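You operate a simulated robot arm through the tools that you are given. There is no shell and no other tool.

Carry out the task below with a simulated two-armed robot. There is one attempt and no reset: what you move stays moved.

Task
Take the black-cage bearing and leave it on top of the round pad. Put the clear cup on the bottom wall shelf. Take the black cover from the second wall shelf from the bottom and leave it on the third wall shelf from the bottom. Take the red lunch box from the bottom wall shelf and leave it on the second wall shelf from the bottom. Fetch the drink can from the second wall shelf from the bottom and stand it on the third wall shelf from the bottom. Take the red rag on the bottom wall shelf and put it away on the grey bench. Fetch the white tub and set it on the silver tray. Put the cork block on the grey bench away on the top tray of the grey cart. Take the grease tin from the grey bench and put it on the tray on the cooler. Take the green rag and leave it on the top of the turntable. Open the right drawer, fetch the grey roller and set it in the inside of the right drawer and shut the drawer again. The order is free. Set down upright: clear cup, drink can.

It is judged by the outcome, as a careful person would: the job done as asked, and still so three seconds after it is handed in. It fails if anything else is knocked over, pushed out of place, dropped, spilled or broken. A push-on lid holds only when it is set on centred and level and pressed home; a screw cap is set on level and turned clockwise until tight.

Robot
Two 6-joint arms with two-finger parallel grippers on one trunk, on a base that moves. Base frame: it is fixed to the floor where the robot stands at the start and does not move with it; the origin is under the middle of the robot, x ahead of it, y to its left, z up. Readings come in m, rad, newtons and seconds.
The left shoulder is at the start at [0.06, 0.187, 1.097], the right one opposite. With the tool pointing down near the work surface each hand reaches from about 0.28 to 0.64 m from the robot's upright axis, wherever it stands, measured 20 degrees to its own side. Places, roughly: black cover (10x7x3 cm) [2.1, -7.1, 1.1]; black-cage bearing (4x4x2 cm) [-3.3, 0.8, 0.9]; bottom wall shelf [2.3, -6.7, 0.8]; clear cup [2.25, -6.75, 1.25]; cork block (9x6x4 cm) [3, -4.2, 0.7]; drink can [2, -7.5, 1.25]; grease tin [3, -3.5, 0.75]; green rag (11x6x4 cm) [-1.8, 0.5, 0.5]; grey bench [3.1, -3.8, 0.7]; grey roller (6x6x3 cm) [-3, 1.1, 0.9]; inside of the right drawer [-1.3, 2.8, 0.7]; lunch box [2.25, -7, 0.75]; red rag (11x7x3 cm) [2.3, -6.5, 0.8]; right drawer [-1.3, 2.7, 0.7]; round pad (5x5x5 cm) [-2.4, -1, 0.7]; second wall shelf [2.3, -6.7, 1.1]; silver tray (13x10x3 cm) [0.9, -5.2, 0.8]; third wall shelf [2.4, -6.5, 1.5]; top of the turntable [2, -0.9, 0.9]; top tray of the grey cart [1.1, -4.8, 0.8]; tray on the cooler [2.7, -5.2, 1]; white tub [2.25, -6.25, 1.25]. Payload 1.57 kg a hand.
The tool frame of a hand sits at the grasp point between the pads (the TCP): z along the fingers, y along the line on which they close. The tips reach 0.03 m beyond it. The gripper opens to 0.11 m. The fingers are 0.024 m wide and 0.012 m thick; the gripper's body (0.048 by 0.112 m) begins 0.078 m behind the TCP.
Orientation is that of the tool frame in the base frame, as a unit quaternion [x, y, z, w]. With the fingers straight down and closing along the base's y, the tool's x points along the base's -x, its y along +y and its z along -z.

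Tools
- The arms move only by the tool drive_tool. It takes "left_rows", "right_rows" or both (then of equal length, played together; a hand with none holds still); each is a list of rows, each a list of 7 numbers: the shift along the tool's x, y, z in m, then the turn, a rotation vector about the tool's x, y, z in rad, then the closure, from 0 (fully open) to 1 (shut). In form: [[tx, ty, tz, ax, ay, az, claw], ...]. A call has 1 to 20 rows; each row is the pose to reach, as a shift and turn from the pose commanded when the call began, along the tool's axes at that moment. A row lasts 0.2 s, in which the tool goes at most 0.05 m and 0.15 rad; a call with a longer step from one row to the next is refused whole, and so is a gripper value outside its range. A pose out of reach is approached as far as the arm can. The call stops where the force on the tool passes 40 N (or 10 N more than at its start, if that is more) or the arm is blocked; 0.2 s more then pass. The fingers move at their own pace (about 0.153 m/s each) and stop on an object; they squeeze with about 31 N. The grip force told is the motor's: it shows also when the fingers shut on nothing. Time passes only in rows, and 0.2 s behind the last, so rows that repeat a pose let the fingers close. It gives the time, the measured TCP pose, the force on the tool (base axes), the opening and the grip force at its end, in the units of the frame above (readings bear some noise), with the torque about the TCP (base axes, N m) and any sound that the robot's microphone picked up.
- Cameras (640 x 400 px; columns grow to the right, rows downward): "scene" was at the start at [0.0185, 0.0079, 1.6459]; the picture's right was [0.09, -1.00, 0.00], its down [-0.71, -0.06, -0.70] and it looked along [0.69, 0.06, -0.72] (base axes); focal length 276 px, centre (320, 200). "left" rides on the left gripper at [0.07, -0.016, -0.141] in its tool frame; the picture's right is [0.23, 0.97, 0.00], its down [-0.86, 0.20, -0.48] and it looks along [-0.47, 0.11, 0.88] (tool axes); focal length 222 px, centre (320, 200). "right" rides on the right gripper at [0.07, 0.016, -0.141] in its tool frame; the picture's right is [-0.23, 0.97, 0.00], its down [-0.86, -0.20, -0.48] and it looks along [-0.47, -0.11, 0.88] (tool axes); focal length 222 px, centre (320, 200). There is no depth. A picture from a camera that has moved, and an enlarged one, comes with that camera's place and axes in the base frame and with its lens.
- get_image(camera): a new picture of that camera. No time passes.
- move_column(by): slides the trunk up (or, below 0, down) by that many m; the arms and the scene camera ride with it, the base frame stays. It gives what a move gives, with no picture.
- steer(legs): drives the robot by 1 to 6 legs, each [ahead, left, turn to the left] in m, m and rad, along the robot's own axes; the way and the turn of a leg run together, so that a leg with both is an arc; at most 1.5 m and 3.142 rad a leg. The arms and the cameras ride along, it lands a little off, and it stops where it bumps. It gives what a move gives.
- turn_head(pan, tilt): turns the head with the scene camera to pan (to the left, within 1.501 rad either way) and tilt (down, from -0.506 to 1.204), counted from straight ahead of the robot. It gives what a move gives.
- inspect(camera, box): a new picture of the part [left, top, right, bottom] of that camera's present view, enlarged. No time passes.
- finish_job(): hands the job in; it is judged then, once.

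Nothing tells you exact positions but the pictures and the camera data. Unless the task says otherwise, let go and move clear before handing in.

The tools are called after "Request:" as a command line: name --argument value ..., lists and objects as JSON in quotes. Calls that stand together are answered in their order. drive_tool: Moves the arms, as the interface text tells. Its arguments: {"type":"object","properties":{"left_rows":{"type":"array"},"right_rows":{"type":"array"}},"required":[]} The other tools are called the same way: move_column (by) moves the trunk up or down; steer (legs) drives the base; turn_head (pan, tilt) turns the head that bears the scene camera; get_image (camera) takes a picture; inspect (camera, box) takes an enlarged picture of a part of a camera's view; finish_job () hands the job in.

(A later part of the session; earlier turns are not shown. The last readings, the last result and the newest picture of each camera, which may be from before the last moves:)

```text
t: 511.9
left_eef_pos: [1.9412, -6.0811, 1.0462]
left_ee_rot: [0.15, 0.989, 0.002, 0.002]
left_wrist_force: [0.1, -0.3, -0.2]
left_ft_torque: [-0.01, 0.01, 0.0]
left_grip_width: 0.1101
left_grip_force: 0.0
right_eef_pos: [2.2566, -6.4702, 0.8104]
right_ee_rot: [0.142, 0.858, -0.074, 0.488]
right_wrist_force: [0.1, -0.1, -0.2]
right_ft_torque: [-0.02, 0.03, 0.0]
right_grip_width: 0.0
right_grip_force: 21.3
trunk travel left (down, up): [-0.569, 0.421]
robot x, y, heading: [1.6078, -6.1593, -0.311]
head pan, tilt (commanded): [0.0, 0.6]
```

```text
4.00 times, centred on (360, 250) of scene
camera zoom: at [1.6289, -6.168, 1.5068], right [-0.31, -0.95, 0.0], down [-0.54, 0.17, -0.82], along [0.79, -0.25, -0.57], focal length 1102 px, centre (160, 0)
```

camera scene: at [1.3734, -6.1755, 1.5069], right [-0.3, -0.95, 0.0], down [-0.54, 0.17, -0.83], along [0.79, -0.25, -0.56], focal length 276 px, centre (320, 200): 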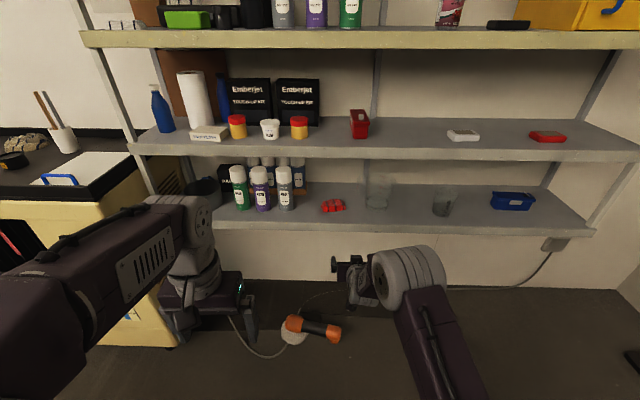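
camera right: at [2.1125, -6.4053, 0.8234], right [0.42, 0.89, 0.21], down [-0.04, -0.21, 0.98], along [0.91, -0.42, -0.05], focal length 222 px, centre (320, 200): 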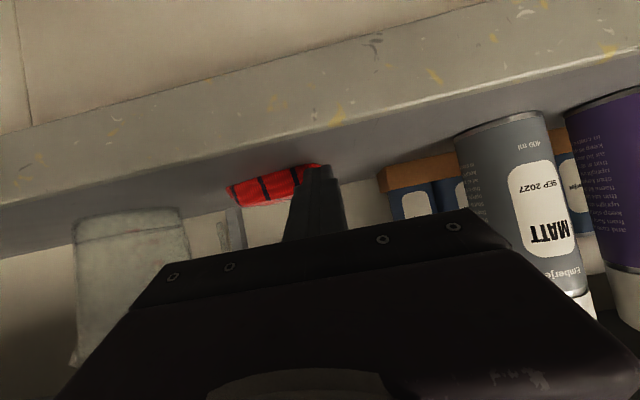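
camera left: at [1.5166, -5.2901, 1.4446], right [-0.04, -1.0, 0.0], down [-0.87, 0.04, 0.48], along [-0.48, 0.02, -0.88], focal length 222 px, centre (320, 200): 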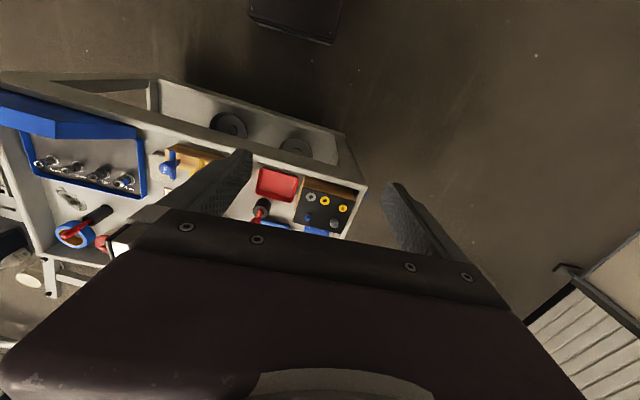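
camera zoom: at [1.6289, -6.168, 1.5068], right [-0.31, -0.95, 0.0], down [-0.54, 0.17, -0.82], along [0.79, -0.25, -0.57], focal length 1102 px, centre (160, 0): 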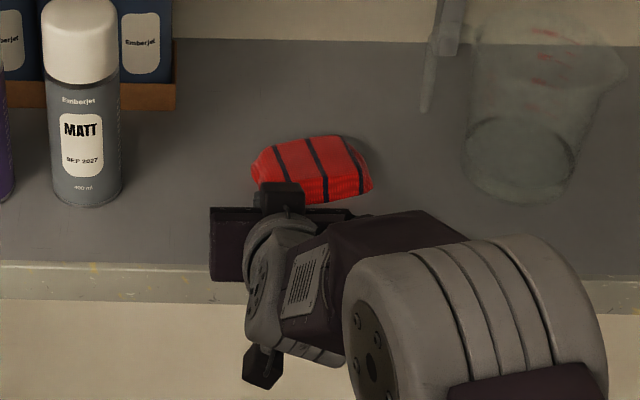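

The finger is at the rag's left end and it's starting to turn. I'll push further.

Request:
drive_tool --right_rows '[[-0.0102, 0, 0.0172, 0, 0, 0, 1], [-0.0204, 0, 0.0344, 0, 0, 0, 1], [-0.0306, 0, 0.0516, 0, 0, 0, 1]]'

Request:
get_image --camera "right"

Request:
inspect --camera "scene" --box '[280, 200, 440, 300]'

```text
t: 512.7
left_eef_pos: [1.9413, -6.0808, 1.0468]
left_ee_rot: [0.151, 0.989, 0.002, 0.004]
left_wrist_force: [0.3, -0.4, -0.3]
left_ft_torque: [0.02, -0.03, -0.04]
left_grip_width: 0.11
left_grip_force: 0.0
right_eef_pos: [2.3098, -6.487, 0.8108]
right_ee_rot: [0.144, 0.858, -0.076, 0.488]
right_wrist_force: [-0.2, -0.2, 0.9]
right_ft_torque: [0.01, 0.0, 0.01]
right_grip_width: 0.0
right_grip_force: 21.8
right hand out of reach, approached as far as the arm can: row 3
trunk travel left (down, up): [-0.569, 0.421]
robot x, y, heading: [1.6029, -6.1587, -0.31]
head pan, tilt (commanded): [0.0, 0.6]
```

```text
taken
camera right: at [2.1665, -6.422, 0.8235], right [0.42, 0.88, 0.2], down [-0.04, -0.21, 0.98], along [0.91, -0.42, -0.05], focal length 222 px, centre (320, 200)
```

right: 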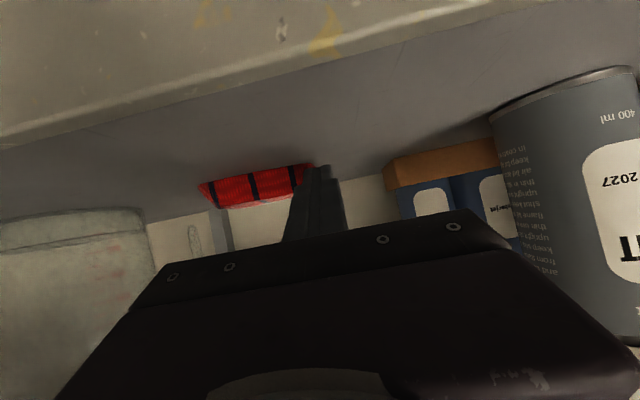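

```text
4.00 times, centred on (360, 250) of scene
camera zoom: at [1.6282, -6.1677, 1.5069], right [-0.31, -0.95, 0.0], down [-0.54, 0.17, -0.83], along [0.79, -0.25, -0.56], focal length 1102 px, centre (160, 0)
```

zoom: 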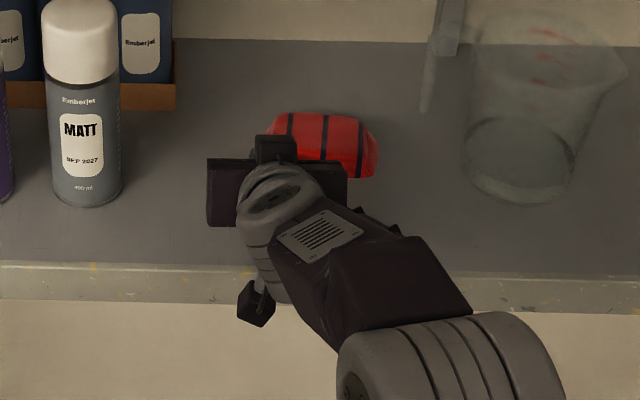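

The rag has turned about 25–30°. The arm is at its limit, so I'll push on with the base 6 cm.

Request:
steer --legs '[[0.06, 0, 0]]'

Request:
get_image --camera "right"

Request:
inspect --camera "scene" --box '[280, 200, 440, 300]'

```text
t: 513.6
left_eef_pos: [1.9984, -6.0998, 1.047]
left_ee_rot: [0.151, 0.989, 0.002, 0.002]
left_wrist_force: [-0.4, 0.1, -0.7]
left_ft_torque: [0.02, 0.03, -0.03]
left_grip_width: 0.1098
left_grip_force: 0.1
right_eef_pos: [2.3652, -6.5049, 0.8072]
right_ee_rot: [0.142, 0.859, -0.076, 0.486]
right_wrist_force: [0.4, -0.5, -0.4]
right_ft_torque: [-0.02, 0.0, -0.01]
right_grip_width: 0.0
right_grip_force: 21.3
trunk travel left (down, up): [-0.569, 0.421]
robot x, y, heading: [1.6551, -6.1811, -0.31]
head pan, tilt (commanded): [0.0, 0.6]
```

```text
taken
camera right: at [2.2223, -6.4403, 0.8212], right [0.42, 0.88, 0.2], down [-0.04, -0.21, 0.98], along [0.91, -0.42, -0.06], focal length 222 px, centre (320, 200)
```

right: 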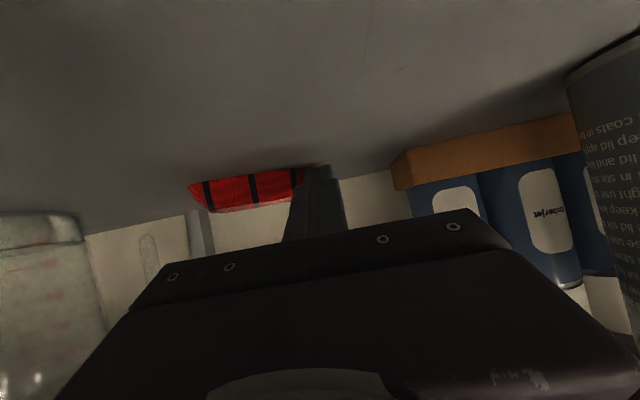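

```text
4.00 times, centred on (360, 250) of scene
camera zoom: at [1.6857, -6.1864, 1.5065], right [-0.31, -0.95, 0.0], down [-0.54, 0.17, -0.82], along [0.78, -0.25, -0.57], focal length 1102 px, centre (160, 0)
```

zoom: 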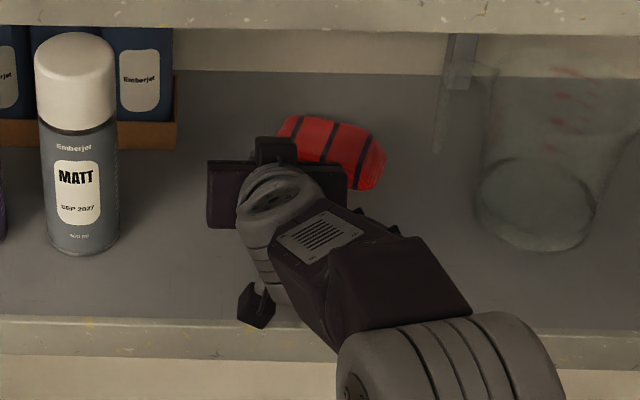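

The rag has swung round about 36°, but the jug's handle would block a grip from the right. I'll place the closed fingers to the right of the rag's near end and nudge that end leftward, away from the jug.

Request:
drive_tool --right_rows '[[0.0153, 0, -0.0258, 0, 0, 0, 1], [0.0306, 0, -0.0516, 0, 0, 0, 1], [0.0459, 0, -0.0774, 0, 0, 0, 1], [0.0459, -0.04, -0.0774, 0, 0, 0, 1], [0.0459, -0.08, -0.0774, 0, 0, 0, 1], [0.0459, -0.12, -0.0774, 0, 0, 0, 1], [0.0459, -0.151, -0.0774, 0, 0, 0, 1]]'

Request:
get_image --camera "right"

Request:
inspect --camera "scene" --box '[280, 200, 440, 300]'

```text
t: 515.2
left_eef_pos: [1.9968, -6.0998, 1.0468]
left_ee_rot: [0.151, 0.989, 0.002, 0.003]
left_wrist_force: [-0.4, 0.0, -0.7]
left_ft_torque: [0.05, -0.01, 0.04]
left_grip_width: 0.11
left_grip_force: 0.0
right_eef_pos: [2.2326, -6.6221, 0.8115]
right_ee_rot: [0.142, 0.859, -0.075, 0.487]
right_wrist_force: [-0.7, 0.0, 0.3]
right_ft_torque: [-0.01, 0.03, 0.04]
right_grip_width: 0.0
right_grip_force: 21.3
trunk travel left (down, up): [-0.569, 0.421]
robot x, y, heading: [1.6579, -6.1807, -0.314]
head pan, tilt (commanded): [0.0, 0.6]
```

```text
taken
camera right: at [2.0894, -6.5578, 0.8243], right [0.42, 0.88, 0.2], down [-0.04, -0.21, 0.98], along [0.91, -0.42, -0.05], focal length 222 px, centre (320, 200)
```

right: 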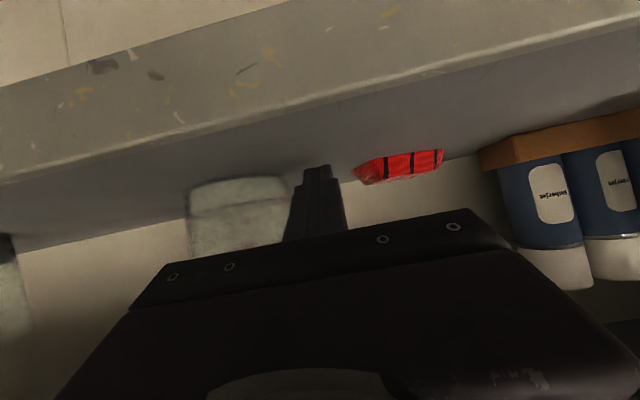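

```text
4.00 times, centred on (360, 250) of scene
camera zoom: at [1.6838, -6.1867, 1.5068], right [-0.31, -0.95, 0.0], down [-0.54, 0.17, -0.82], along [0.79, -0.25, -0.57], focal length 1102 px, centre (160, 0)
```

zoom: 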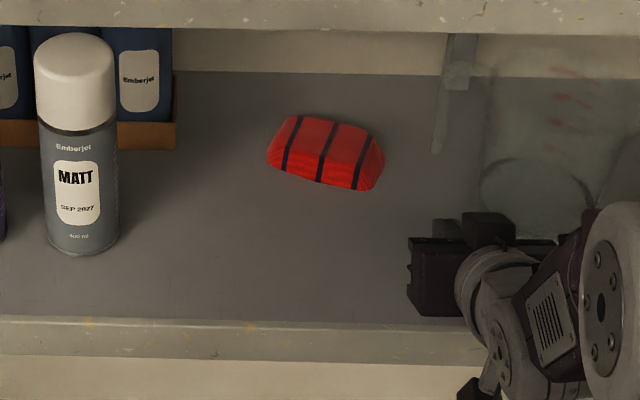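

From here a clear picture: pushing the rag's right end leftward will move it away from the jug. I'll advance beside its end and push left about 8 cm.

Request:
drive_tool --right_rows '[[-0.0191, 0, 0.0322, 0, 0, 0, 1], [-0.0383, 0, 0.0645, 0, 0, 0, 1], [-0.0383, 0.03, 0.0645, 0, 0, 0, 1], [-0.0383, 0.05, 0.0645, 0, 0, 0, 1], [-0.0383, 0.07, 0.0645, 0, 0, 0, 1]]'

Request:
get_image --camera "right"

Request:
inspect --camera "scene" --box '[280, 200, 440, 300]'

```text
t: 516.4
left_eef_pos: [1.9974, -6.0987, 1.0472]
left_ee_rot: [0.15, 0.989, 0.001, 0.004]
left_wrist_force: [-0.5, -0.4, -0.3]
left_ft_torque: [0.02, 0.02, 0.02]
left_grip_width: 0.1097
left_grip_force: 0.2
right_eef_pos: [2.3254, -6.5801, 0.8096]
right_ee_rot: [0.142, 0.859, -0.076, 0.486]
right_wrist_force: [-0.6, -0.3, 0.4]
right_ft_torque: [-0.03, -0.02, -0.02]
right_grip_width: 0.0
right_grip_force: 21.0
trunk travel left (down, up): [-0.569, 0.421]
robot x, y, heading: [1.6554, -6.1827, -0.311]
head pan, tilt (commanded): [0.0, 0.6]
```

```text
taken
camera right: at [2.182, -6.5145, 0.8223], right [0.42, 0.88, 0.2], down [-0.04, -0.21, 0.98], along [0.91, -0.42, -0.05], focal length 222 px, centre (320, 200)
```

right: 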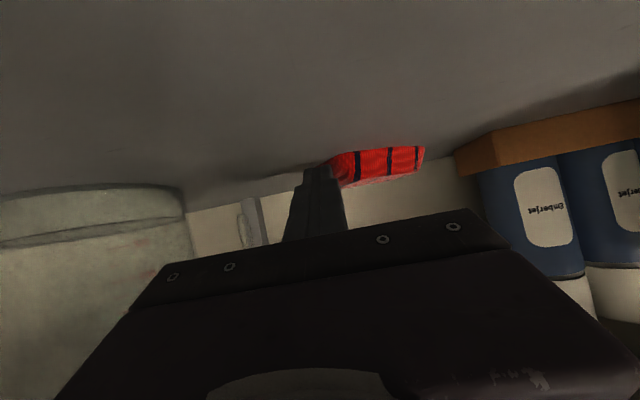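

```text
4.00 times, centred on (360, 250) of scene
camera zoom: at [1.684, -6.1848, 1.5068], right [-0.31, -0.95, 0.0], down [-0.54, 0.17, -0.83], along [0.79, -0.25, -0.56], focal length 1102 px, centre (160, 0)
```

zoom: 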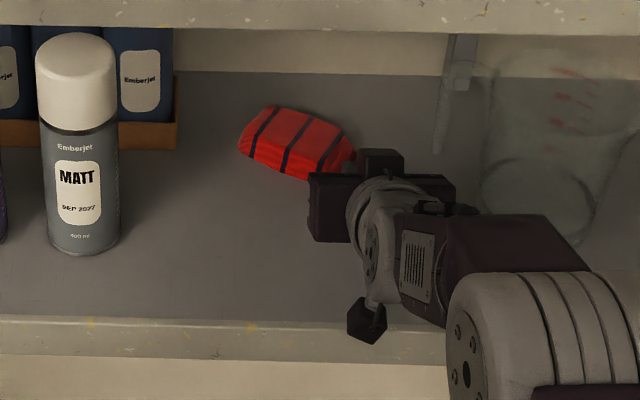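

It's moving as intended. I'll push another 5 cm.

Request:
drive_tool --right_rows '[[0, 0.018, 0, 0, 0, 0, 1], [0, 0.036, 0, 0, 0, 0, 1], [0, 0.05, 0, 0, 0, 0, 1]]'

Request:
drive_tool --right_rows '[[0.0204, -0.02, -0.0344, 0, 0, 0, 1], [0.0408, -0.05, -0.0688, 0, 0, 0, 0.7], [0.0561, -0.08, -0.0946, 0, 0, 0, 0.4], [0.0714, -0.1, -0.1204, 0, 0, 0, 0.2]]'

Request:
inspect --camera "scene" --box '[280, 200, 440, 300]'

Request:
get_image --camera "right"

```text
t: 517.2
left_eef_pos: [1.9979, -6.0984, 1.0464]
left_ee_rot: [0.15, 0.989, 0.002, 0.005]
left_wrist_force: [-0.7, 1.0, 0.5]
left_ft_torque: [-0.01, 0.01, 0.0]
left_grip_width: 0.1101
left_grip_force: 0.0
right_eef_pos: [2.3423, -6.5292, 0.8096]
right_ee_rot: [0.143, 0.859, -0.076, 0.487]
right_wrist_force: [0.6, 0.5, -0.4]
right_ft_torque: [0.0, 0.01, 0.01]
right_grip_width: 0.0
right_grip_force: 20.9
trunk travel left (down, up): [-0.569, 0.421]
robot x, y, heading: [1.6568, -6.1784, -0.312]
head pan, tilt (commanded): [0.0, 0.6]
```

```text
t: 518.2
left_eef_pos: [1.9965, -6.0987, 1.0473]
left_ee_rot: [0.15, 0.989, 0.001, 0.004]
left_wrist_force: [-0.1, -0.5, -0.4]
left_ft_torque: [0.01, -0.01, 0.0]
left_grip_width: 0.1102
left_grip_force: 0.1
right_eef_pos: [2.1765, -6.5777, 0.8117]
right_ee_rot: [0.143, 0.858, -0.076, 0.488]
right_wrist_force: [0.2, -0.4, -0.8]
right_ft_torque: [0.01, 0.01, -0.01]
right_grip_width: 0.088
right_grip_force: 0.0
trunk travel left (down, up): [-0.569, 0.421]
robot x, y, heading: [1.6588, -6.1788, -0.311]
head pan, tilt (commanded): [0.0, 0.6]
```

```text
4.00 times, centred on (360, 250) of scene
camera zoom: at [1.6827, -6.1859, 1.5068], right [-0.31, -0.95, 0.0], down [-0.54, 0.17, -0.83], along [0.79, -0.25, -0.56], focal length 1102 px, centre (160, 0)
```

zoom: 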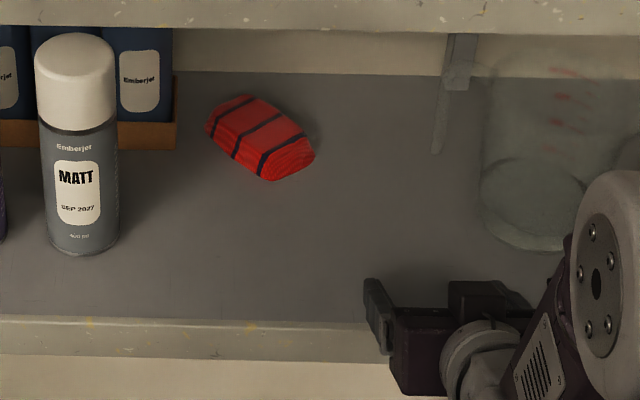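

```text
taken
camera right: at [2.0326, -6.5132, 0.8238], right [0.42, 0.88, 0.2], down [-0.04, -0.21, 0.98], along [0.91, -0.42, -0.05], focal length 222 px, centre (320, 200)
```

right: 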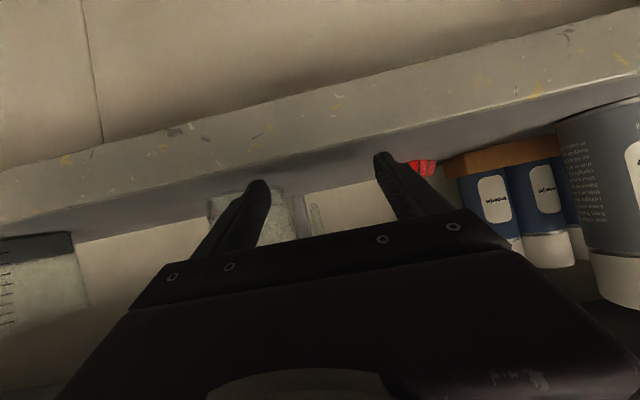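

The rag is now turned well (long axis about 24° to my x-axis) and clear of the jug. I'll back out, turn the robot left 0.41 rad to line up with it, and shift right.

Request:
steer --legs '[[-0.25, 0, 0], [0, 0, 0.41], [0, -0.308, 0]]'

Request:
drive_tool --right_rows '[[0, 0, 0, 0, 0, 0, 0], [0, 0, 0, 0, 0, 0, 0]]'

Request:
turn_head --pan -0.2 --tilt 0.6

Request:
get_image --camera "scene"

Request:
get_image --camera "right"

```text
t: 522.9
left_eef_pos: [1.7339, -6.2061, 1.0472]
left_ee_rot: [-0.052, 0.999, 0.003, 0.004]
left_wrist_force: [0.2, -0.2, 0.0]
left_ft_torque: [0.01, -0.01, 0.01]
left_grip_width: 0.1101
left_grip_force: 0.0
right_eef_pos: [2.088, -6.5745, 0.8103]
right_ee_rot: [-0.034, 0.87, 0.025, 0.491]
right_wrist_force: [-0.1, 0.4, 0.4]
right_ft_torque: [-0.01, 0.02, -0.03]
right_grip_width: 0.0879
right_grip_force: 0.0
trunk travel left (down, up): [-0.569, 0.421]
robot x, y, heading: [1.4544, -6.4087, 0.095]
head pan, tilt (commanded): [0.0, 0.6]
```

```text
t: 523.5
left_eef_pos: [1.7341, -6.2055, 1.0464]
left_ee_rot: [-0.051, 0.999, 0.003, 0.003]
left_wrist_force: [0.2, 0.3, 0.6]
left_ft_torque: [-0.01, 0.0, -0.01]
left_grip_width: 0.11
left_grip_force: 0.1
right_eef_pos: [2.0881, -6.5732, 0.8106]
right_ee_rot: [-0.034, 0.87, 0.024, 0.492]
right_wrist_force: [-0.4, -0.2, -0.3]
right_ft_torque: [0.02, 0.01, 0.01]
right_grip_width: 0.1099
right_grip_force: 0.0
trunk travel left (down, up): [-0.569, 0.421]
robot x, y, heading: [1.4545, -6.4106, 0.09]
head pan, tilt (commanded): [0.0, 0.6]
```

```text
t: 524.3
left_eef_pos: [1.733, -6.2051, 1.0465]
left_ee_rot: [-0.052, 0.999, 0.003, 0.003]
left_wrist_force: [0.4, -0.3, 0.6]
left_ft_torque: [-0.03, -0.02, 0.03]
left_grip_width: 0.1101
left_grip_force: 0.0
right_eef_pos: [2.0878, -6.5743, 0.8105]
right_ee_rot: [-0.033, 0.869, 0.024, 0.492]
right_wrist_force: [0.5, -0.3, 0.3]
right_ft_torque: [-0.01, 0.03, -0.02]
right_grip_width: 0.1102
right_grip_force: 0.0
trunk travel left (down, up): [-0.569, 0.421]
robot x, y, heading: [1.4557, -6.4063, 0.091]
head pan, tilt (commanded): [-0.201, 0.6]
```

```text
taken
camera scene: at [1.4803, -6.4251, 1.5068], right [-0.1, -0.99, 0.0], down [-0.56, 0.06, -0.83], along [0.82, -0.09, -0.56], focal length 276 px, centre (320, 200)
```

scene: 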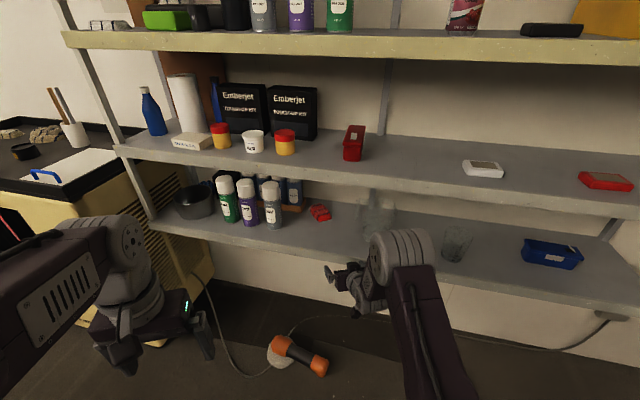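

```text
taken
camera right: at [1.9305, -6.5712, 0.8234], right [0.04, 0.98, 0.2], down [0.05, -0.2, 0.98], along [1.0, -0.03, -0.05], focal length 222 px, centre (320, 200)
```

right: 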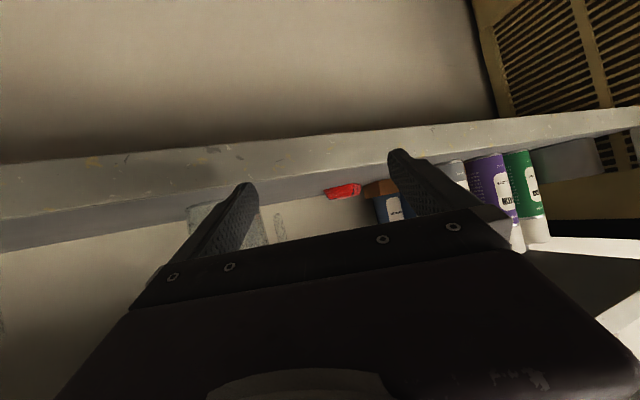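

The rag's near end is straight ahead of the open right hand. I'll drive in 0.27 m.

Request:
steer --legs '[[0.27, 0.008, 0]]'

Request:
get_image --camera "right"

Request:
inspect --camera "scene" --box '[240, 190, 480, 340]'

```text
t: 526.1
left_eef_pos: [1.9892, -6.1715, 1.0475]
left_ee_rot: [-0.053, 0.999, 0.003, 0.003]
left_wrist_force: [0.4, 0.2, 0.2]
left_ft_torque: [-0.01, 0.03, -0.01]
left_grip_width: 0.1099
left_grip_force: 0.0
right_eef_pos: [2.3432, -6.5403, 0.8103]
right_ee_rot: [-0.034, 0.87, 0.024, 0.492]
right_wrist_force: [0.1, 1.2, 0.1]
right_ft_torque: [0.0, 0.01, -0.01]
right_grip_width: 0.1102
right_grip_force: 0.1
trunk travel left (down, up): [-0.569, 0.421]
robot x, y, heading: [1.7067, -6.3783, 0.098]
head pan, tilt (commanded): [-0.201, 0.6]
```

```text
taken
camera right: at [2.1863, -6.5374, 0.8232], right [0.03, 0.98, 0.2], down [0.05, -0.2, 0.98], along [1.0, -0.02, -0.05], focal length 222 px, centre (320, 200)
```

right: 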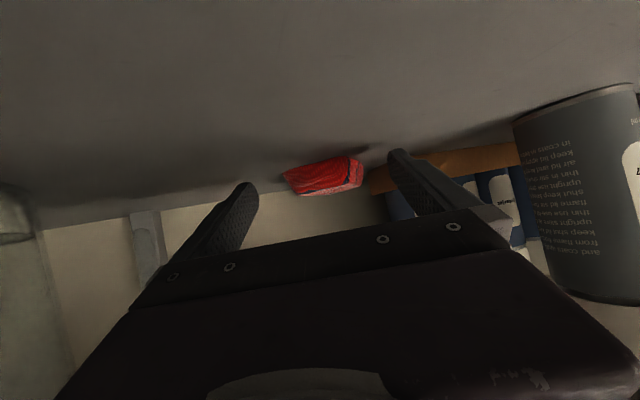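

```text
2.67 times, centred on (360, 265) of scene
camera zoom: at [1.7359, -6.3925, 1.5068], right [-0.1, -0.99, 0.0], down [-0.56, 0.06, -0.82], along [0.82, -0.08, -0.57], focal length 735 px, centre (213, 27)
```

zoom: 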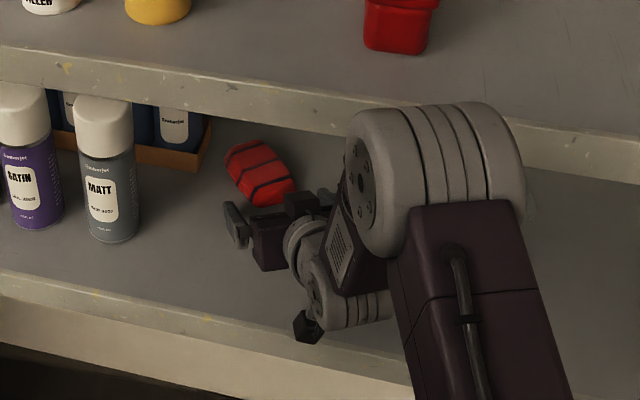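

The rag is centred between the open fingers; 6 cm more is needed. I'll extend carefully.

Request:
drive_tool --right_rows '[[-0.0103, 0, 0.0171, 0, 0, 0, 0], [-0.0206, 0, 0.0342, 0, 0, 0, 0], [-0.031, 0, 0.0514, 0, 0, 0, 0]]'

Request:
get_image --camera "right"

Request:
inspect --camera "scene" --box '[240, 190, 480, 340]'

```text
t: 526.9
left_eef_pos: [1.9898, -6.1714, 1.0455]
left_ee_rot: [-0.054, 0.999, 0.003, 0.004]
left_wrist_force: [-0.3, -0.1, -0.1]
left_ft_torque: [0.04, 0.02, -0.01]
left_grip_width: 0.11
left_grip_force: 0.0
right_eef_pos: [2.4033, -6.5347, 0.8105]
right_ee_rot: [-0.035, 0.87, 0.026, 0.492]
right_wrist_force: [0.3, 0.2, -1.3]
right_ft_torque: [0.02, 0.0, 0.03]
right_grip_width: 0.1098
right_grip_force: 0.2
trunk travel left (down, up): [-0.569, 0.421]
robot x, y, heading: [1.7076, -6.3808, 0.097]
head pan, tilt (commanded): [-0.201, 0.6]
```

```text
taken
camera right: at [2.2461, -6.532, 0.8236], right [0.03, 0.98, 0.2], down [0.05, -0.2, 0.98], along [1.0, -0.02, -0.05], focal length 222 px, centre (320, 200)
```

right: 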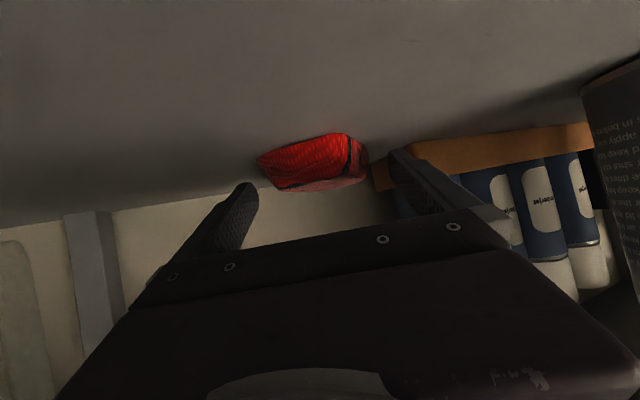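

```text
2.67 times, centred on (360, 265) of scene
camera zoom: at [1.7357, -6.3926, 1.5068], right [-0.1, -0.99, 0.0], down [-0.56, 0.06, -0.82], along [0.82, -0.08, -0.57], focal length 735 px, centre (213, 27)
```

zoom: 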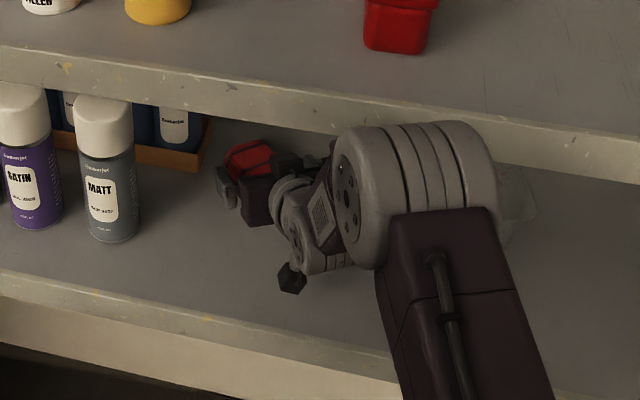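

The rag's near end is now at the fingertips. I'll centre by 8 mm and advance 3.5 cm more.

Request:
drive_tool --right_rows '[[0, -0.008, 0, 0, 0, 0, 0], [-0.009, -0.008, 0.015, 0, 0, 0, 0], [-0.018, -0.008, 0.03, 0, 0, 0, 0]]'

Request:
get_image --camera "right"

```text
t: 527.7
left_eef_pos: [1.9883, -6.1714, 1.0468]
left_ee_rot: [-0.053, 0.999, 0.003, 0.004]
left_wrist_force: [-0.7, 0.5, -0.5]
left_ft_torque: [-0.01, -0.02, 0.0]
left_grip_width: 0.1099
left_grip_force: 0.1
right_eef_pos: [2.4396, -6.5394, 0.8119]
right_ee_rot: [-0.035, 0.869, 0.025, 0.492]
right_wrist_force: [0.6, 0.1, -0.7]
right_ft_torque: [0.02, 0.0, 0.01]
right_grip_width: 0.11
right_grip_force: 0.0
trunk travel left (down, up): [-0.569, 0.421]
robot x, y, heading: [1.7088, -6.3778, 0.101]
head pan, tilt (commanded): [-0.201, 0.6]
```

```text
taken
camera right: at [2.2819, -6.5365, 0.8239], right [0.04, 0.98, 0.2], down [0.05, -0.2, 0.98], along [1.0, -0.02, -0.05], focal length 222 px, centre (320, 200)
```

right: 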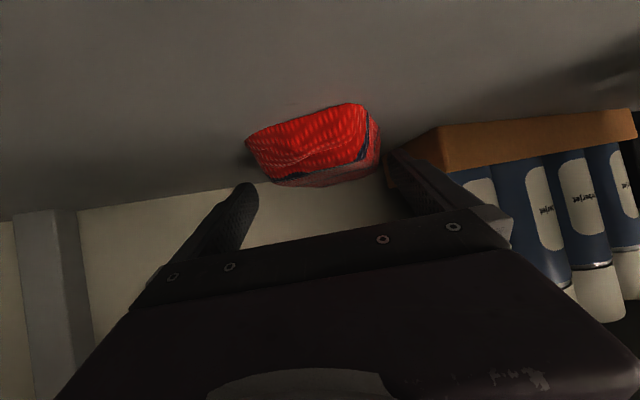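

The fingers straddle the rag's near end. Closing.

Request:
drive_tool --right_rows '[[0, 0, 0, 0, 0, 0, 0.2], [0, 0, 0, 0, 0, 0, 0.4], [0, 0, 0, 0, 0, 0, 0.7], [0, 0, 0, 0, 0, 0, 0.9], [0, 0, 0, 0, 0, 0, 0.9]]'

Request:
get_image --camera "right"

Request:
inspect --camera "scene" --box '[240, 190, 480, 340]'

```text
t: 528.9
left_eef_pos: [1.9888, -6.1723, 1.0467]
left_ee_rot: [-0.053, 0.999, 0.003, 0.004]
left_wrist_force: [-1.0, 0.2, -0.2]
left_ft_torque: [-0.01, 0.01, -0.03]
left_grip_width: 0.1103
left_grip_force: 0.0
right_eef_pos: [2.4395, -6.5388, 0.8117]
right_ee_rot: [-0.035, 0.87, 0.024, 0.492]
right_wrist_force: [0.3, -0.4, 0.8]
right_ft_torque: [-0.08, 0.06, 0.01]
right_grip_width: 0.0692
right_grip_force: 30.9
trunk travel left (down, up): [-0.569, 0.421]
robot x, y, heading: [1.7068, -6.3776, 0.094]
head pan, tilt (commanded): [-0.201, 0.6]
```

```text
taken
camera right: at [2.2817, -6.5365, 0.8241], right [0.03, 0.98, 0.2], down [0.05, -0.2, 0.98], along [1.0, -0.02, -0.05], focal length 222 px, centre (320, 200)
```

right: 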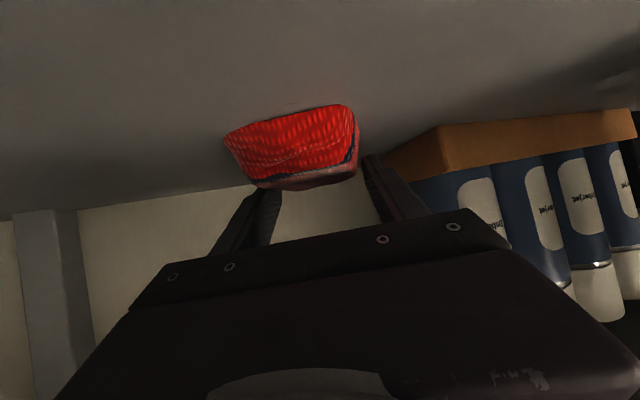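

```text
2.67 times, centred on (360, 265) of scene
camera zoom: at [1.7354, -6.3926, 1.5068], right [-0.1, -0.99, 0.0], down [-0.56, 0.06, -0.83], along [0.82, -0.08, -0.56], focal length 735 px, centre (213, 27)
```

zoom: 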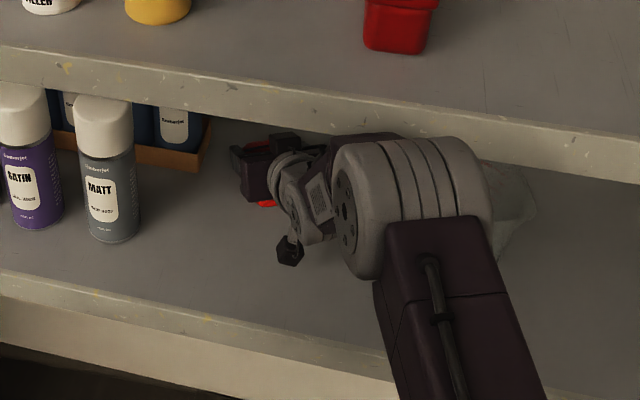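

The rag is gripped (0.069 m, 31 N). I'll lift it 2 cm and back out.

Request:
drive_tool --right_rows '[[-0.0086, 0, -0.0052, 0, 0, 0, 0.9], [-0.0188, 0, -0.0114, 0, 0, 0, 0.9]]'

Request:
get_image --camera "right"

Request:
steer --legs '[[-0.38, 0, 0]]'

Request:
get_image --camera "scene"

Request:
get_image --camera "right"

```text
t: 529.5
left_eef_pos: [1.9876, -6.171, 1.0438]
left_ee_rot: [-0.053, 0.999, 0.003, 0.002]
left_wrist_force: [-0.1, 1.0, -0.5]
left_ft_torque: [0.02, -0.01, 0.0]
left_grip_width: 0.1099
left_grip_force: 0.0
right_eef_pos: [2.4317, -6.5377, 0.8148]
right_ee_rot: [-0.036, 0.877, 0.026, 0.479]
right_wrist_force: [0.5, 1.2, 0.0]
right_ft_torque: [0.01, 0.01, 0.0]
right_grip_width: 0.0689
right_grip_force: 30.8
trunk travel left (down, up): [-0.569, 0.421]
robot x, y, heading: [1.708, -6.3822, 0.097]
head pan, tilt (commanded): [-0.201, 0.6]
```

```text
taken
camera right: at [2.2746, -6.5358, 0.8316], right [0.04, 0.98, 0.2], down [0.08, -0.2, 0.98], along [1.0, -0.02, -0.08], focal length 222 px, centre (320, 200)
```

right: 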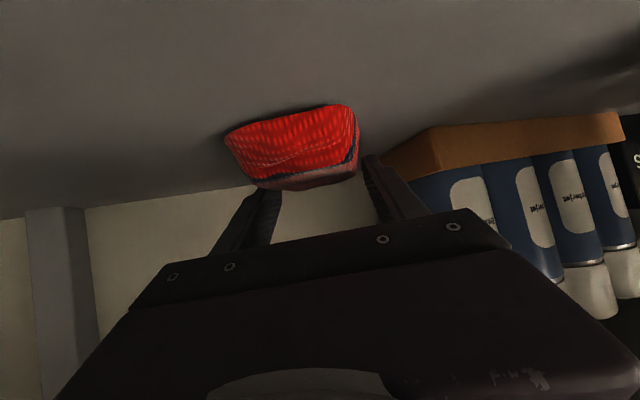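

```text
t: 532.0
left_eef_pos: [1.6014, -6.2104, 1.0456]
left_ee_rot: [-0.05, 0.999, 0.003, 0.004]
left_wrist_force: [-0.4, 0.0, -0.2]
left_ft_torque: [-0.02, 0.0, 0.0]
left_grip_width: 0.11
left_grip_force: 0.1
right_eef_pos: [2.051, -6.5803, 0.8341]
right_ee_rot: [-0.032, 0.87, 0.022, 0.492]
right_wrist_force: [0.1, 0.1, 0.0]
right_ft_torque: [-0.02, -0.01, 0.01]
right_grip_width: 0.0676
right_grip_force: 31.0
trunk travel left (down, up): [-0.569, 0.421]
robot x, y, heading: [1.3231, -6.417, 0.095]
head pan, tilt (commanded): [-0.201, 0.6]
```

```text
taken
camera scene: at [1.3483, -6.4297, 1.5068], right [-0.11, -0.99, 0.0], down [-0.56, 0.06, -0.83], along [0.82, -0.09, -0.56], focal length 276 px, centre (320, 200)
```

scene: 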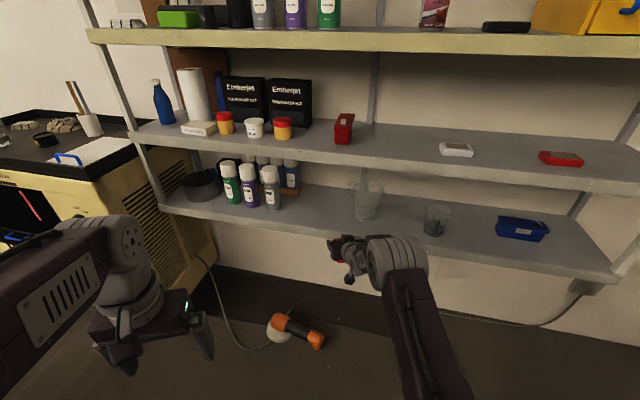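

```text
taken
camera right: at [1.8939, -6.5776, 0.8462], right [0.04, 0.98, 0.2], down [0.05, -0.2, 0.98], along [1.0, -0.03, -0.05], focal length 222 px, centre (320, 200)
```

right: 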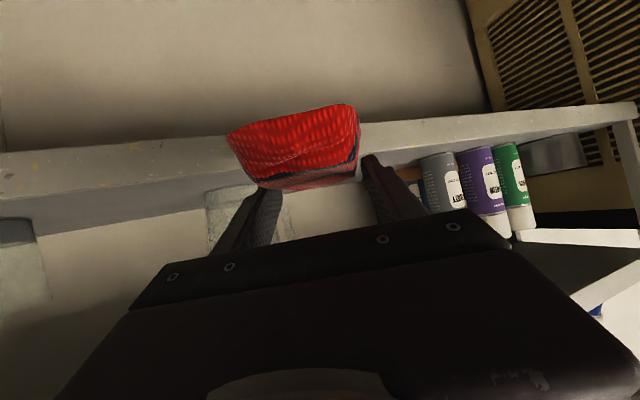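

The rag is out. I'll stow the right hand (pointing down, drawn back), then raise the trunk and prepare the left hand with a forward tilt for the white tub.

Request:
drive_tool --right_rows '[[0.0086, 0, -0.0385, 0, 0.131, 0, 0.9], [0.0173, 0, -0.077, 0, 0.262, 0, 0.9], [0.0259, 0, -0.1155, 0, 0.393, 0, 0.9], [0.0345, 0, -0.154, 0, 0.524, 0, 0.9], [0.0431, 0, -0.1925, 0, 0.655, 0, 0.9], [0.0518, 0, -0.231, 0, 0.786, 0, 0.9], [0.0604, 0, -0.2695, 0, 0.917, 0, 0.9], [0.069, 0, -0.308, 0, 1.05, 0, 0.9]]'

Request:
get_image --camera "right"

Request:
move_column --by 0.27

Request:
steer --legs '[[0, 0, -0.405], [0.0, 0.3, 0]]'

Request:
drive_tool --left_rows '[[-0.034, 0, 0.0155, 0, -0.131, 0, 0], [-0.0675, 0, 0.031, 0, -0.262, 0, 0], [-0.101, 0, 0.047, 0, -0.393, 0, 0], [-0.135, 0, 0.0625, 0, -0.524, 0, 0], [-0.169, 0, 0.078, 0, -0.655, 0, 0], [-0.2025, 0, 0.094, 0, -0.786, 0, 0], [-0.236, 0, 0.109, 0, -0.917, 0, 0], [-0.27, 0, 0.125, 0, -1.05, 0, 0]]'

Request:
turn_head --pan 0.1 --tilt 0.5

Request:
get_image --camera "scene"

Request:
get_image --camera "left"

```text
t: 533.8
left_eef_pos: [1.6033, -6.2103, 1.0459]
left_ee_rot: [-0.049, 0.999, 0.003, 0.004]
left_wrist_force: [0.2, 0.2, -0.5]
left_ft_torque: [-0.01, -0.01, -0.01]
left_grip_width: 0.1101
left_grip_force: 0.0
right_eef_pos: [1.7552, -6.6207, 0.8776]
right_ee_rot: [-0.041, 0.995, 0.061, 0.074]
right_wrist_force: [0.4, -0.2, -0.9]
right_ft_torque: [-0.03, -0.01, 0.0]
right_grip_width: 0.0675
right_grip_force: 31.0
right hand out of reach, approached as far as the arm can: row 3, 5, 6, 7, 8
trunk travel left (down, up): [-0.569, 0.421]
robot x, y, heading: [1.3244, -6.415, 0.093]
head pan, tilt (commanded): [-0.201, 0.6]
```

```text
taken
camera right: at [1.6647, -6.6287, 1.0072], right [0.13, 0.98, 0.15], down [0.79, -0.19, 0.58], along [0.59, 0.04, -0.8], focal length 222 px, centre (320, 200)
```

right: 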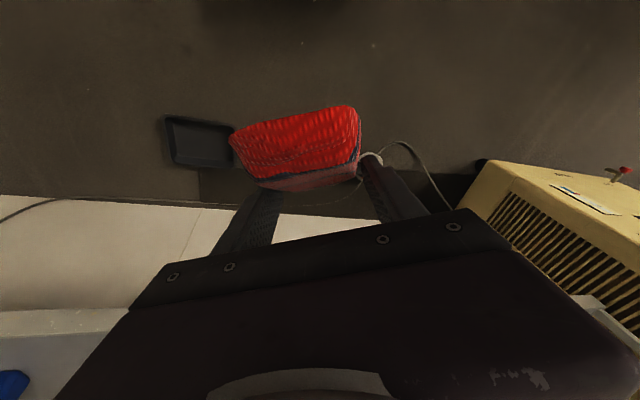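

```text
t: 536.5
left_eef_pos: [1.6028, -6.2096, 1.3172]
left_ee_rot: [-0.05, 0.999, 0.003, 0.004]
left_wrist_force: [0.5, -0.2, 0.8]
left_ft_torque: [0.01, -0.03, 0.0]
left_grip_width: 0.1098
left_grip_force: 0.0
right_eef_pos: [1.755, -6.6206, 1.1481]
right_ee_rot: [-0.042, 0.994, 0.062, 0.075]
right_wrist_force: [0.5, -0.3, 0.0]
right_ft_torque: [0.0, 0.0, -0.03]
right_grip_width: 0.0666
right_grip_force: 31.1
trunk travel left (down, up): [-0.839, 0.151]
robot x, y, heading: [1.3217, -6.4149, 0.089]
head pan, tilt (commanded): [-0.201, 0.6]
```

```text
t: 539.7
left_eef_pos: [1.752, -6.0622, 1.3165]
left_ee_rot: [0.153, 0.988, 0.003, 0.005]
left_wrist_force: [-0.6, 0.3, 0.4]
left_ft_torque: [0.0, 0.0, -0.01]
left_grip_width: 0.1098
left_grip_force: 0.1
right_eef_pos: [1.7301, -6.4992, 1.1473]
right_ee_rot: [0.161, 0.982, 0.045, 0.087]
right_wrist_force: [0.0, -0.3, 0.4]
right_ft_torque: [0.03, -0.03, 0.01]
right_grip_width: 0.0661
right_grip_force: 31.0
trunk travel left (down, up): [-0.839, 0.151]
robot x, y, heading: [1.4137, -6.1396, -0.318]
head pan, tilt (commanded): [-0.201, 0.6]
```

```text
t: 541.5
left_eef_pos: [2.0137, -6.1408, 1.1936]
left_ee_rot: [0.133, 0.853, -0.074, 0.499]
left_wrist_force: [0.9, -0.4, 0.3]
left_ft_torque: [0.01, 0.0, 0.01]
left_grip_width: 0.11
left_grip_force: 0.0
left hand out of reach, approached as far as the arm can: row 6
right_eef_pos: [1.7321, -6.498, 1.1455]
right_ee_rot: [0.161, 0.982, 0.044, 0.085]
right_wrist_force: [-0.1, -0.9, 0.1]
right_ft_torque: [-0.04, -0.01, 0.0]
right_grip_width: 0.0662
right_grip_force: 30.6
trunk travel left (down, up): [-0.839, 0.151]
robot x, y, heading: [1.4155, -6.1412, -0.314]
head pan, tilt (commanded): [-0.201, 0.6]
```

```text
t: 542.3
left_eef_pos: [2.0106, -6.1386, 1.195]
left_ee_rot: [0.135, 0.854, -0.076, 0.497]
left_wrist_force: [-0.4, -0.5, 0.6]
left_ft_torque: [0.02, 0.03, -0.03]
left_grip_width: 0.11
left_grip_force: 0.0
right_eef_pos: [1.7305, -6.4972, 1.1472]
right_ee_rot: [0.161, 0.982, 0.044, 0.088]
right_wrist_force: [0.3, -0.5, -0.7]
right_ft_torque: [0.0, 0.0, 0.01]
right_grip_width: 0.0661
right_grip_force: 30.8
trunk travel left (down, up): [-0.839, 0.151]
robot x, y, heading: [1.4147, -6.1347, -0.318]
head pan, tilt (commanded): [0.099, 0.499]
```

```text
taken
camera scene: at [1.4434, -6.1364, 1.7859], right [-0.22, -0.98, 0.0], down [-0.47, 0.1, -0.88], along [0.86, -0.19, -0.48], focal length 276 px, centre (320, 200)
```

scene: 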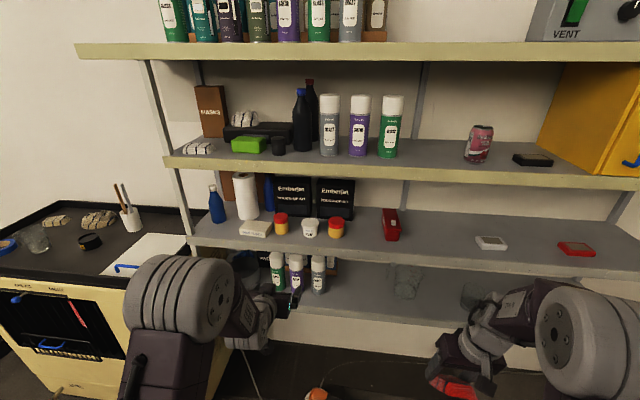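

```text
taken
camera left: at [1.8559, -6.1056, 1.2036], right [0.19, 0.96, -0.19], down [0.06, 0.18, 0.98], along [0.98, -0.2, -0.03], focal length 222 px, centre (320, 200)
```

left: 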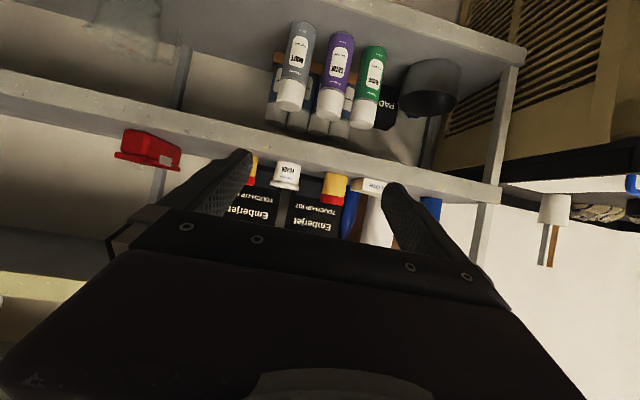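

The white tub is at about (2.33, -6.29) between the two jars. I'll align the left hand with it, narrow the opening to 0.088 m to pass between the jars, and lower slightly.

Request:
drive_tool --left_rows '[[0.01, -0.016, 0.0057, 0, 0, 0, 0.2], [0.02, -0.032, 0.0114, 0, 0, 0, 0.2], [0.0286, -0.046, 0.0163, 0, 0, 0, 0.2]]'

Request:
steer --legs '[[0.22, 0, 0]]'

Request:
get_image --camera "left"

Request:
inspect --camera "scene" --box '[220, 200, 460, 350]'

```text
t: 543.1
left_eef_pos: [1.9984, -6.1849, 1.16]
left_ee_rot: [0.134, 0.854, -0.075, 0.498]
left_wrist_force: [0.0, 0.4, -0.4]
left_ft_torque: [-0.02, -0.02, -0.01]
left_grip_width: 0.088
left_grip_force: 0.0
right_eef_pos: [1.7293, -6.4974, 1.1463]
right_ee_rot: [0.161, 0.982, 0.045, 0.085]
right_wrist_force: [0.3, 0.1, -0.9]
right_ft_torque: [0.0, -0.01, 0.02]
right_grip_width: 0.0664
right_grip_force: 31.0
trunk travel left (down, up): [-0.839, 0.151]
robot x, y, heading: [1.4175, -6.1353, -0.319]
head pan, tilt (commanded): [0.099, 0.499]
```

```text
t: 544.8
left_eef_pos: [2.2036, -6.2538, 1.1606]
left_ee_rot: [0.136, 0.852, -0.078, 0.499]
left_wrist_force: [-0.1, -0.2, 0.1]
left_ft_torque: [-0.01, 0.02, -0.01]
left_grip_width: 0.088
left_grip_force: 0.1
right_eef_pos: [1.9347, -6.5675, 1.1478]
right_ee_rot: [0.162, 0.982, 0.044, 0.087]
right_wrist_force: [-0.4, -0.1, 0.0]
right_ft_torque: [-0.03, -0.03, 0.02]
right_grip_width: 0.0662
right_grip_force: 30.5
trunk travel left (down, up): [-0.839, 0.151]
robot x, y, heading: [1.6195, -6.2036, -0.32]
head pan, tilt (commanded): [0.099, 0.499]
```

```text
taken
camera left: at [2.0493, -6.2202, 1.1694], right [0.2, 0.96, -0.19], down [0.06, 0.18, 0.98], along [0.98, -0.2, -0.02], focal length 222 px, centre (320, 200)
```

left: 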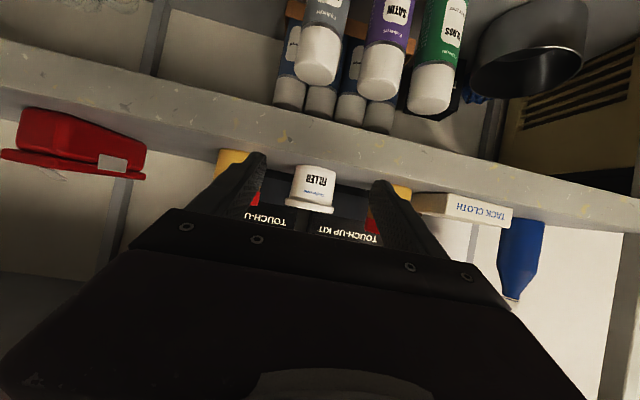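

```text
2.67 times, centred on (340, 275) of scene
camera zoom: at [1.6487, -6.2044, 1.786], right [-0.22, -0.98, 0.0], down [-0.47, 0.11, -0.88], along [0.86, -0.19, -0.48], focal length 735 px, centre (267, 0)
```

zoom: 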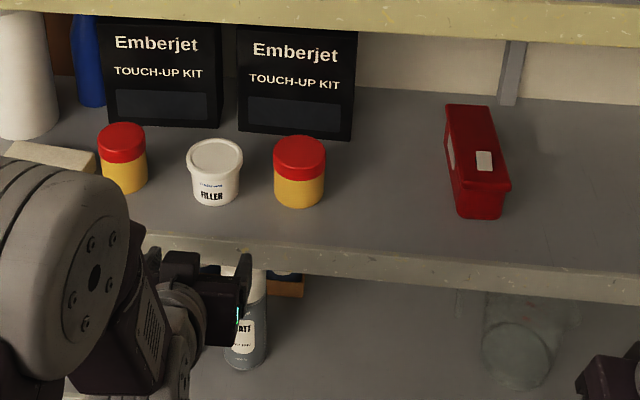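

The tub is centred between the fingers, about 15 cm ahead. I'll reach 10 cm and check.

Request:
drive_tool --left_rows '[[-0.0167, 0, 0.0289, 0, 0, 0, 0.2], [-0.0333, 0, 0.0577, 0, 0, 0, 0.2], [-0.05, 0, 0.0866, 0, 0, 0, 0.2]]'

Request:
get_image --camera "left"

Request:
inspect --camera "scene" --box '[220, 200, 380, 300]'

```text
t: 545.6
left_eef_pos: [2.3028, -6.2839, 1.1575]
left_ee_rot: [0.136, 0.853, -0.077, 0.497]
left_wrist_force: [0.6, -0.8, -0.6]
left_ft_torque: [-0.01, 0.02, 0.03]
left_grip_width: 0.0879
left_grip_force: 0.0
right_eef_pos: [1.9376, -6.5676, 1.1458]
right_ee_rot: [0.163, 0.982, 0.045, 0.085]
right_wrist_force: [0.0, -0.9, -0.3]
right_ft_torque: [0.0, 0.01, -0.03]
right_grip_width: 0.0661
right_grip_force: 30.7
trunk travel left (down, up): [-0.839, 0.151]
robot x, y, heading: [1.6226, -6.206, -0.324]
head pan, tilt (commanded): [0.099, 0.499]
```

```text
taken
camera left: at [2.1477, -6.2492, 1.1661], right [0.19, 0.96, -0.19], down [0.07, 0.18, 0.98], along [0.98, -0.2, -0.03], focal length 222 px, centre (320, 200)
```

left: 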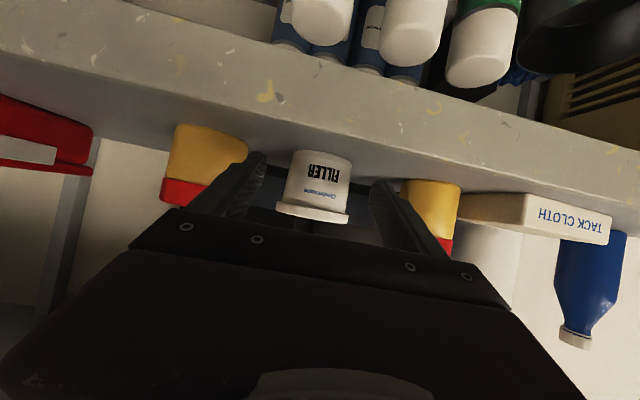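

```text
4.00 times, centred on (300, 250) of scene
camera zoom: at [1.6551, -6.2065, 1.7859], right [-0.22, -0.98, 0.0], down [-0.47, 0.11, -0.88], along [0.86, -0.19, -0.48], focal length 1102 px, centre (400, 0)
```

zoom: 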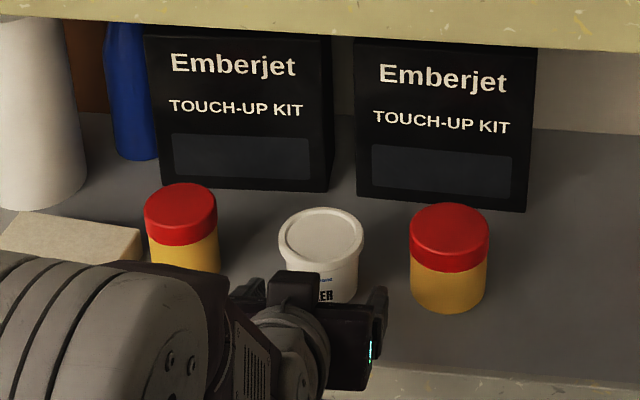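

The tub is about 5 cm further. I'll reach the rest and close gently.

Request:
drive_tool --left_rows '[[-0.0125, 0, 0.0217, 0, 0, 0, 0.2], [-0.025, 0, 0.0433, 0, 0, 0, 0.2], [-0.025, 0, 0.0433, 0, 0, 0, 0.2]]'

Request:
get_image --camera "left"

```text
t: 546.4
left_eef_pos: [2.3495, -6.3, 1.1584]
left_ee_rot: [0.136, 0.852, -0.078, 0.499]
left_wrist_force: [-0.3, 0.8, -0.9]
left_ft_torque: [0.03, -0.01, 0.0]
left_grip_width: 0.0877
left_grip_force: 0.1
right_eef_pos: [1.9352, -6.5671, 1.1487]
right_ee_rot: [0.163, 0.982, 0.044, 0.087]
right_wrist_force: [0.1, 0.1, -0.2]
right_ft_torque: [-0.02, 0.0, 0.01]
right_grip_width: 0.0659
right_grip_force: 30.7
trunk travel left (down, up): [-0.839, 0.151]
robot x, y, heading: [1.6236, -6.2037, -0.325]
head pan, tilt (commanded): [0.099, 0.499]
```

```text
taken
camera left: at [2.1958, -6.2659, 1.1684], right [0.2, 0.96, -0.19], down [0.06, 0.18, 0.98], along [0.98, -0.2, -0.03], focal length 222 px, centre (320, 200)
```

left: 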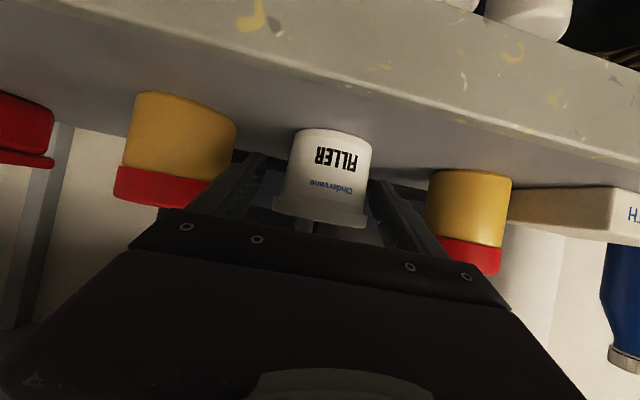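

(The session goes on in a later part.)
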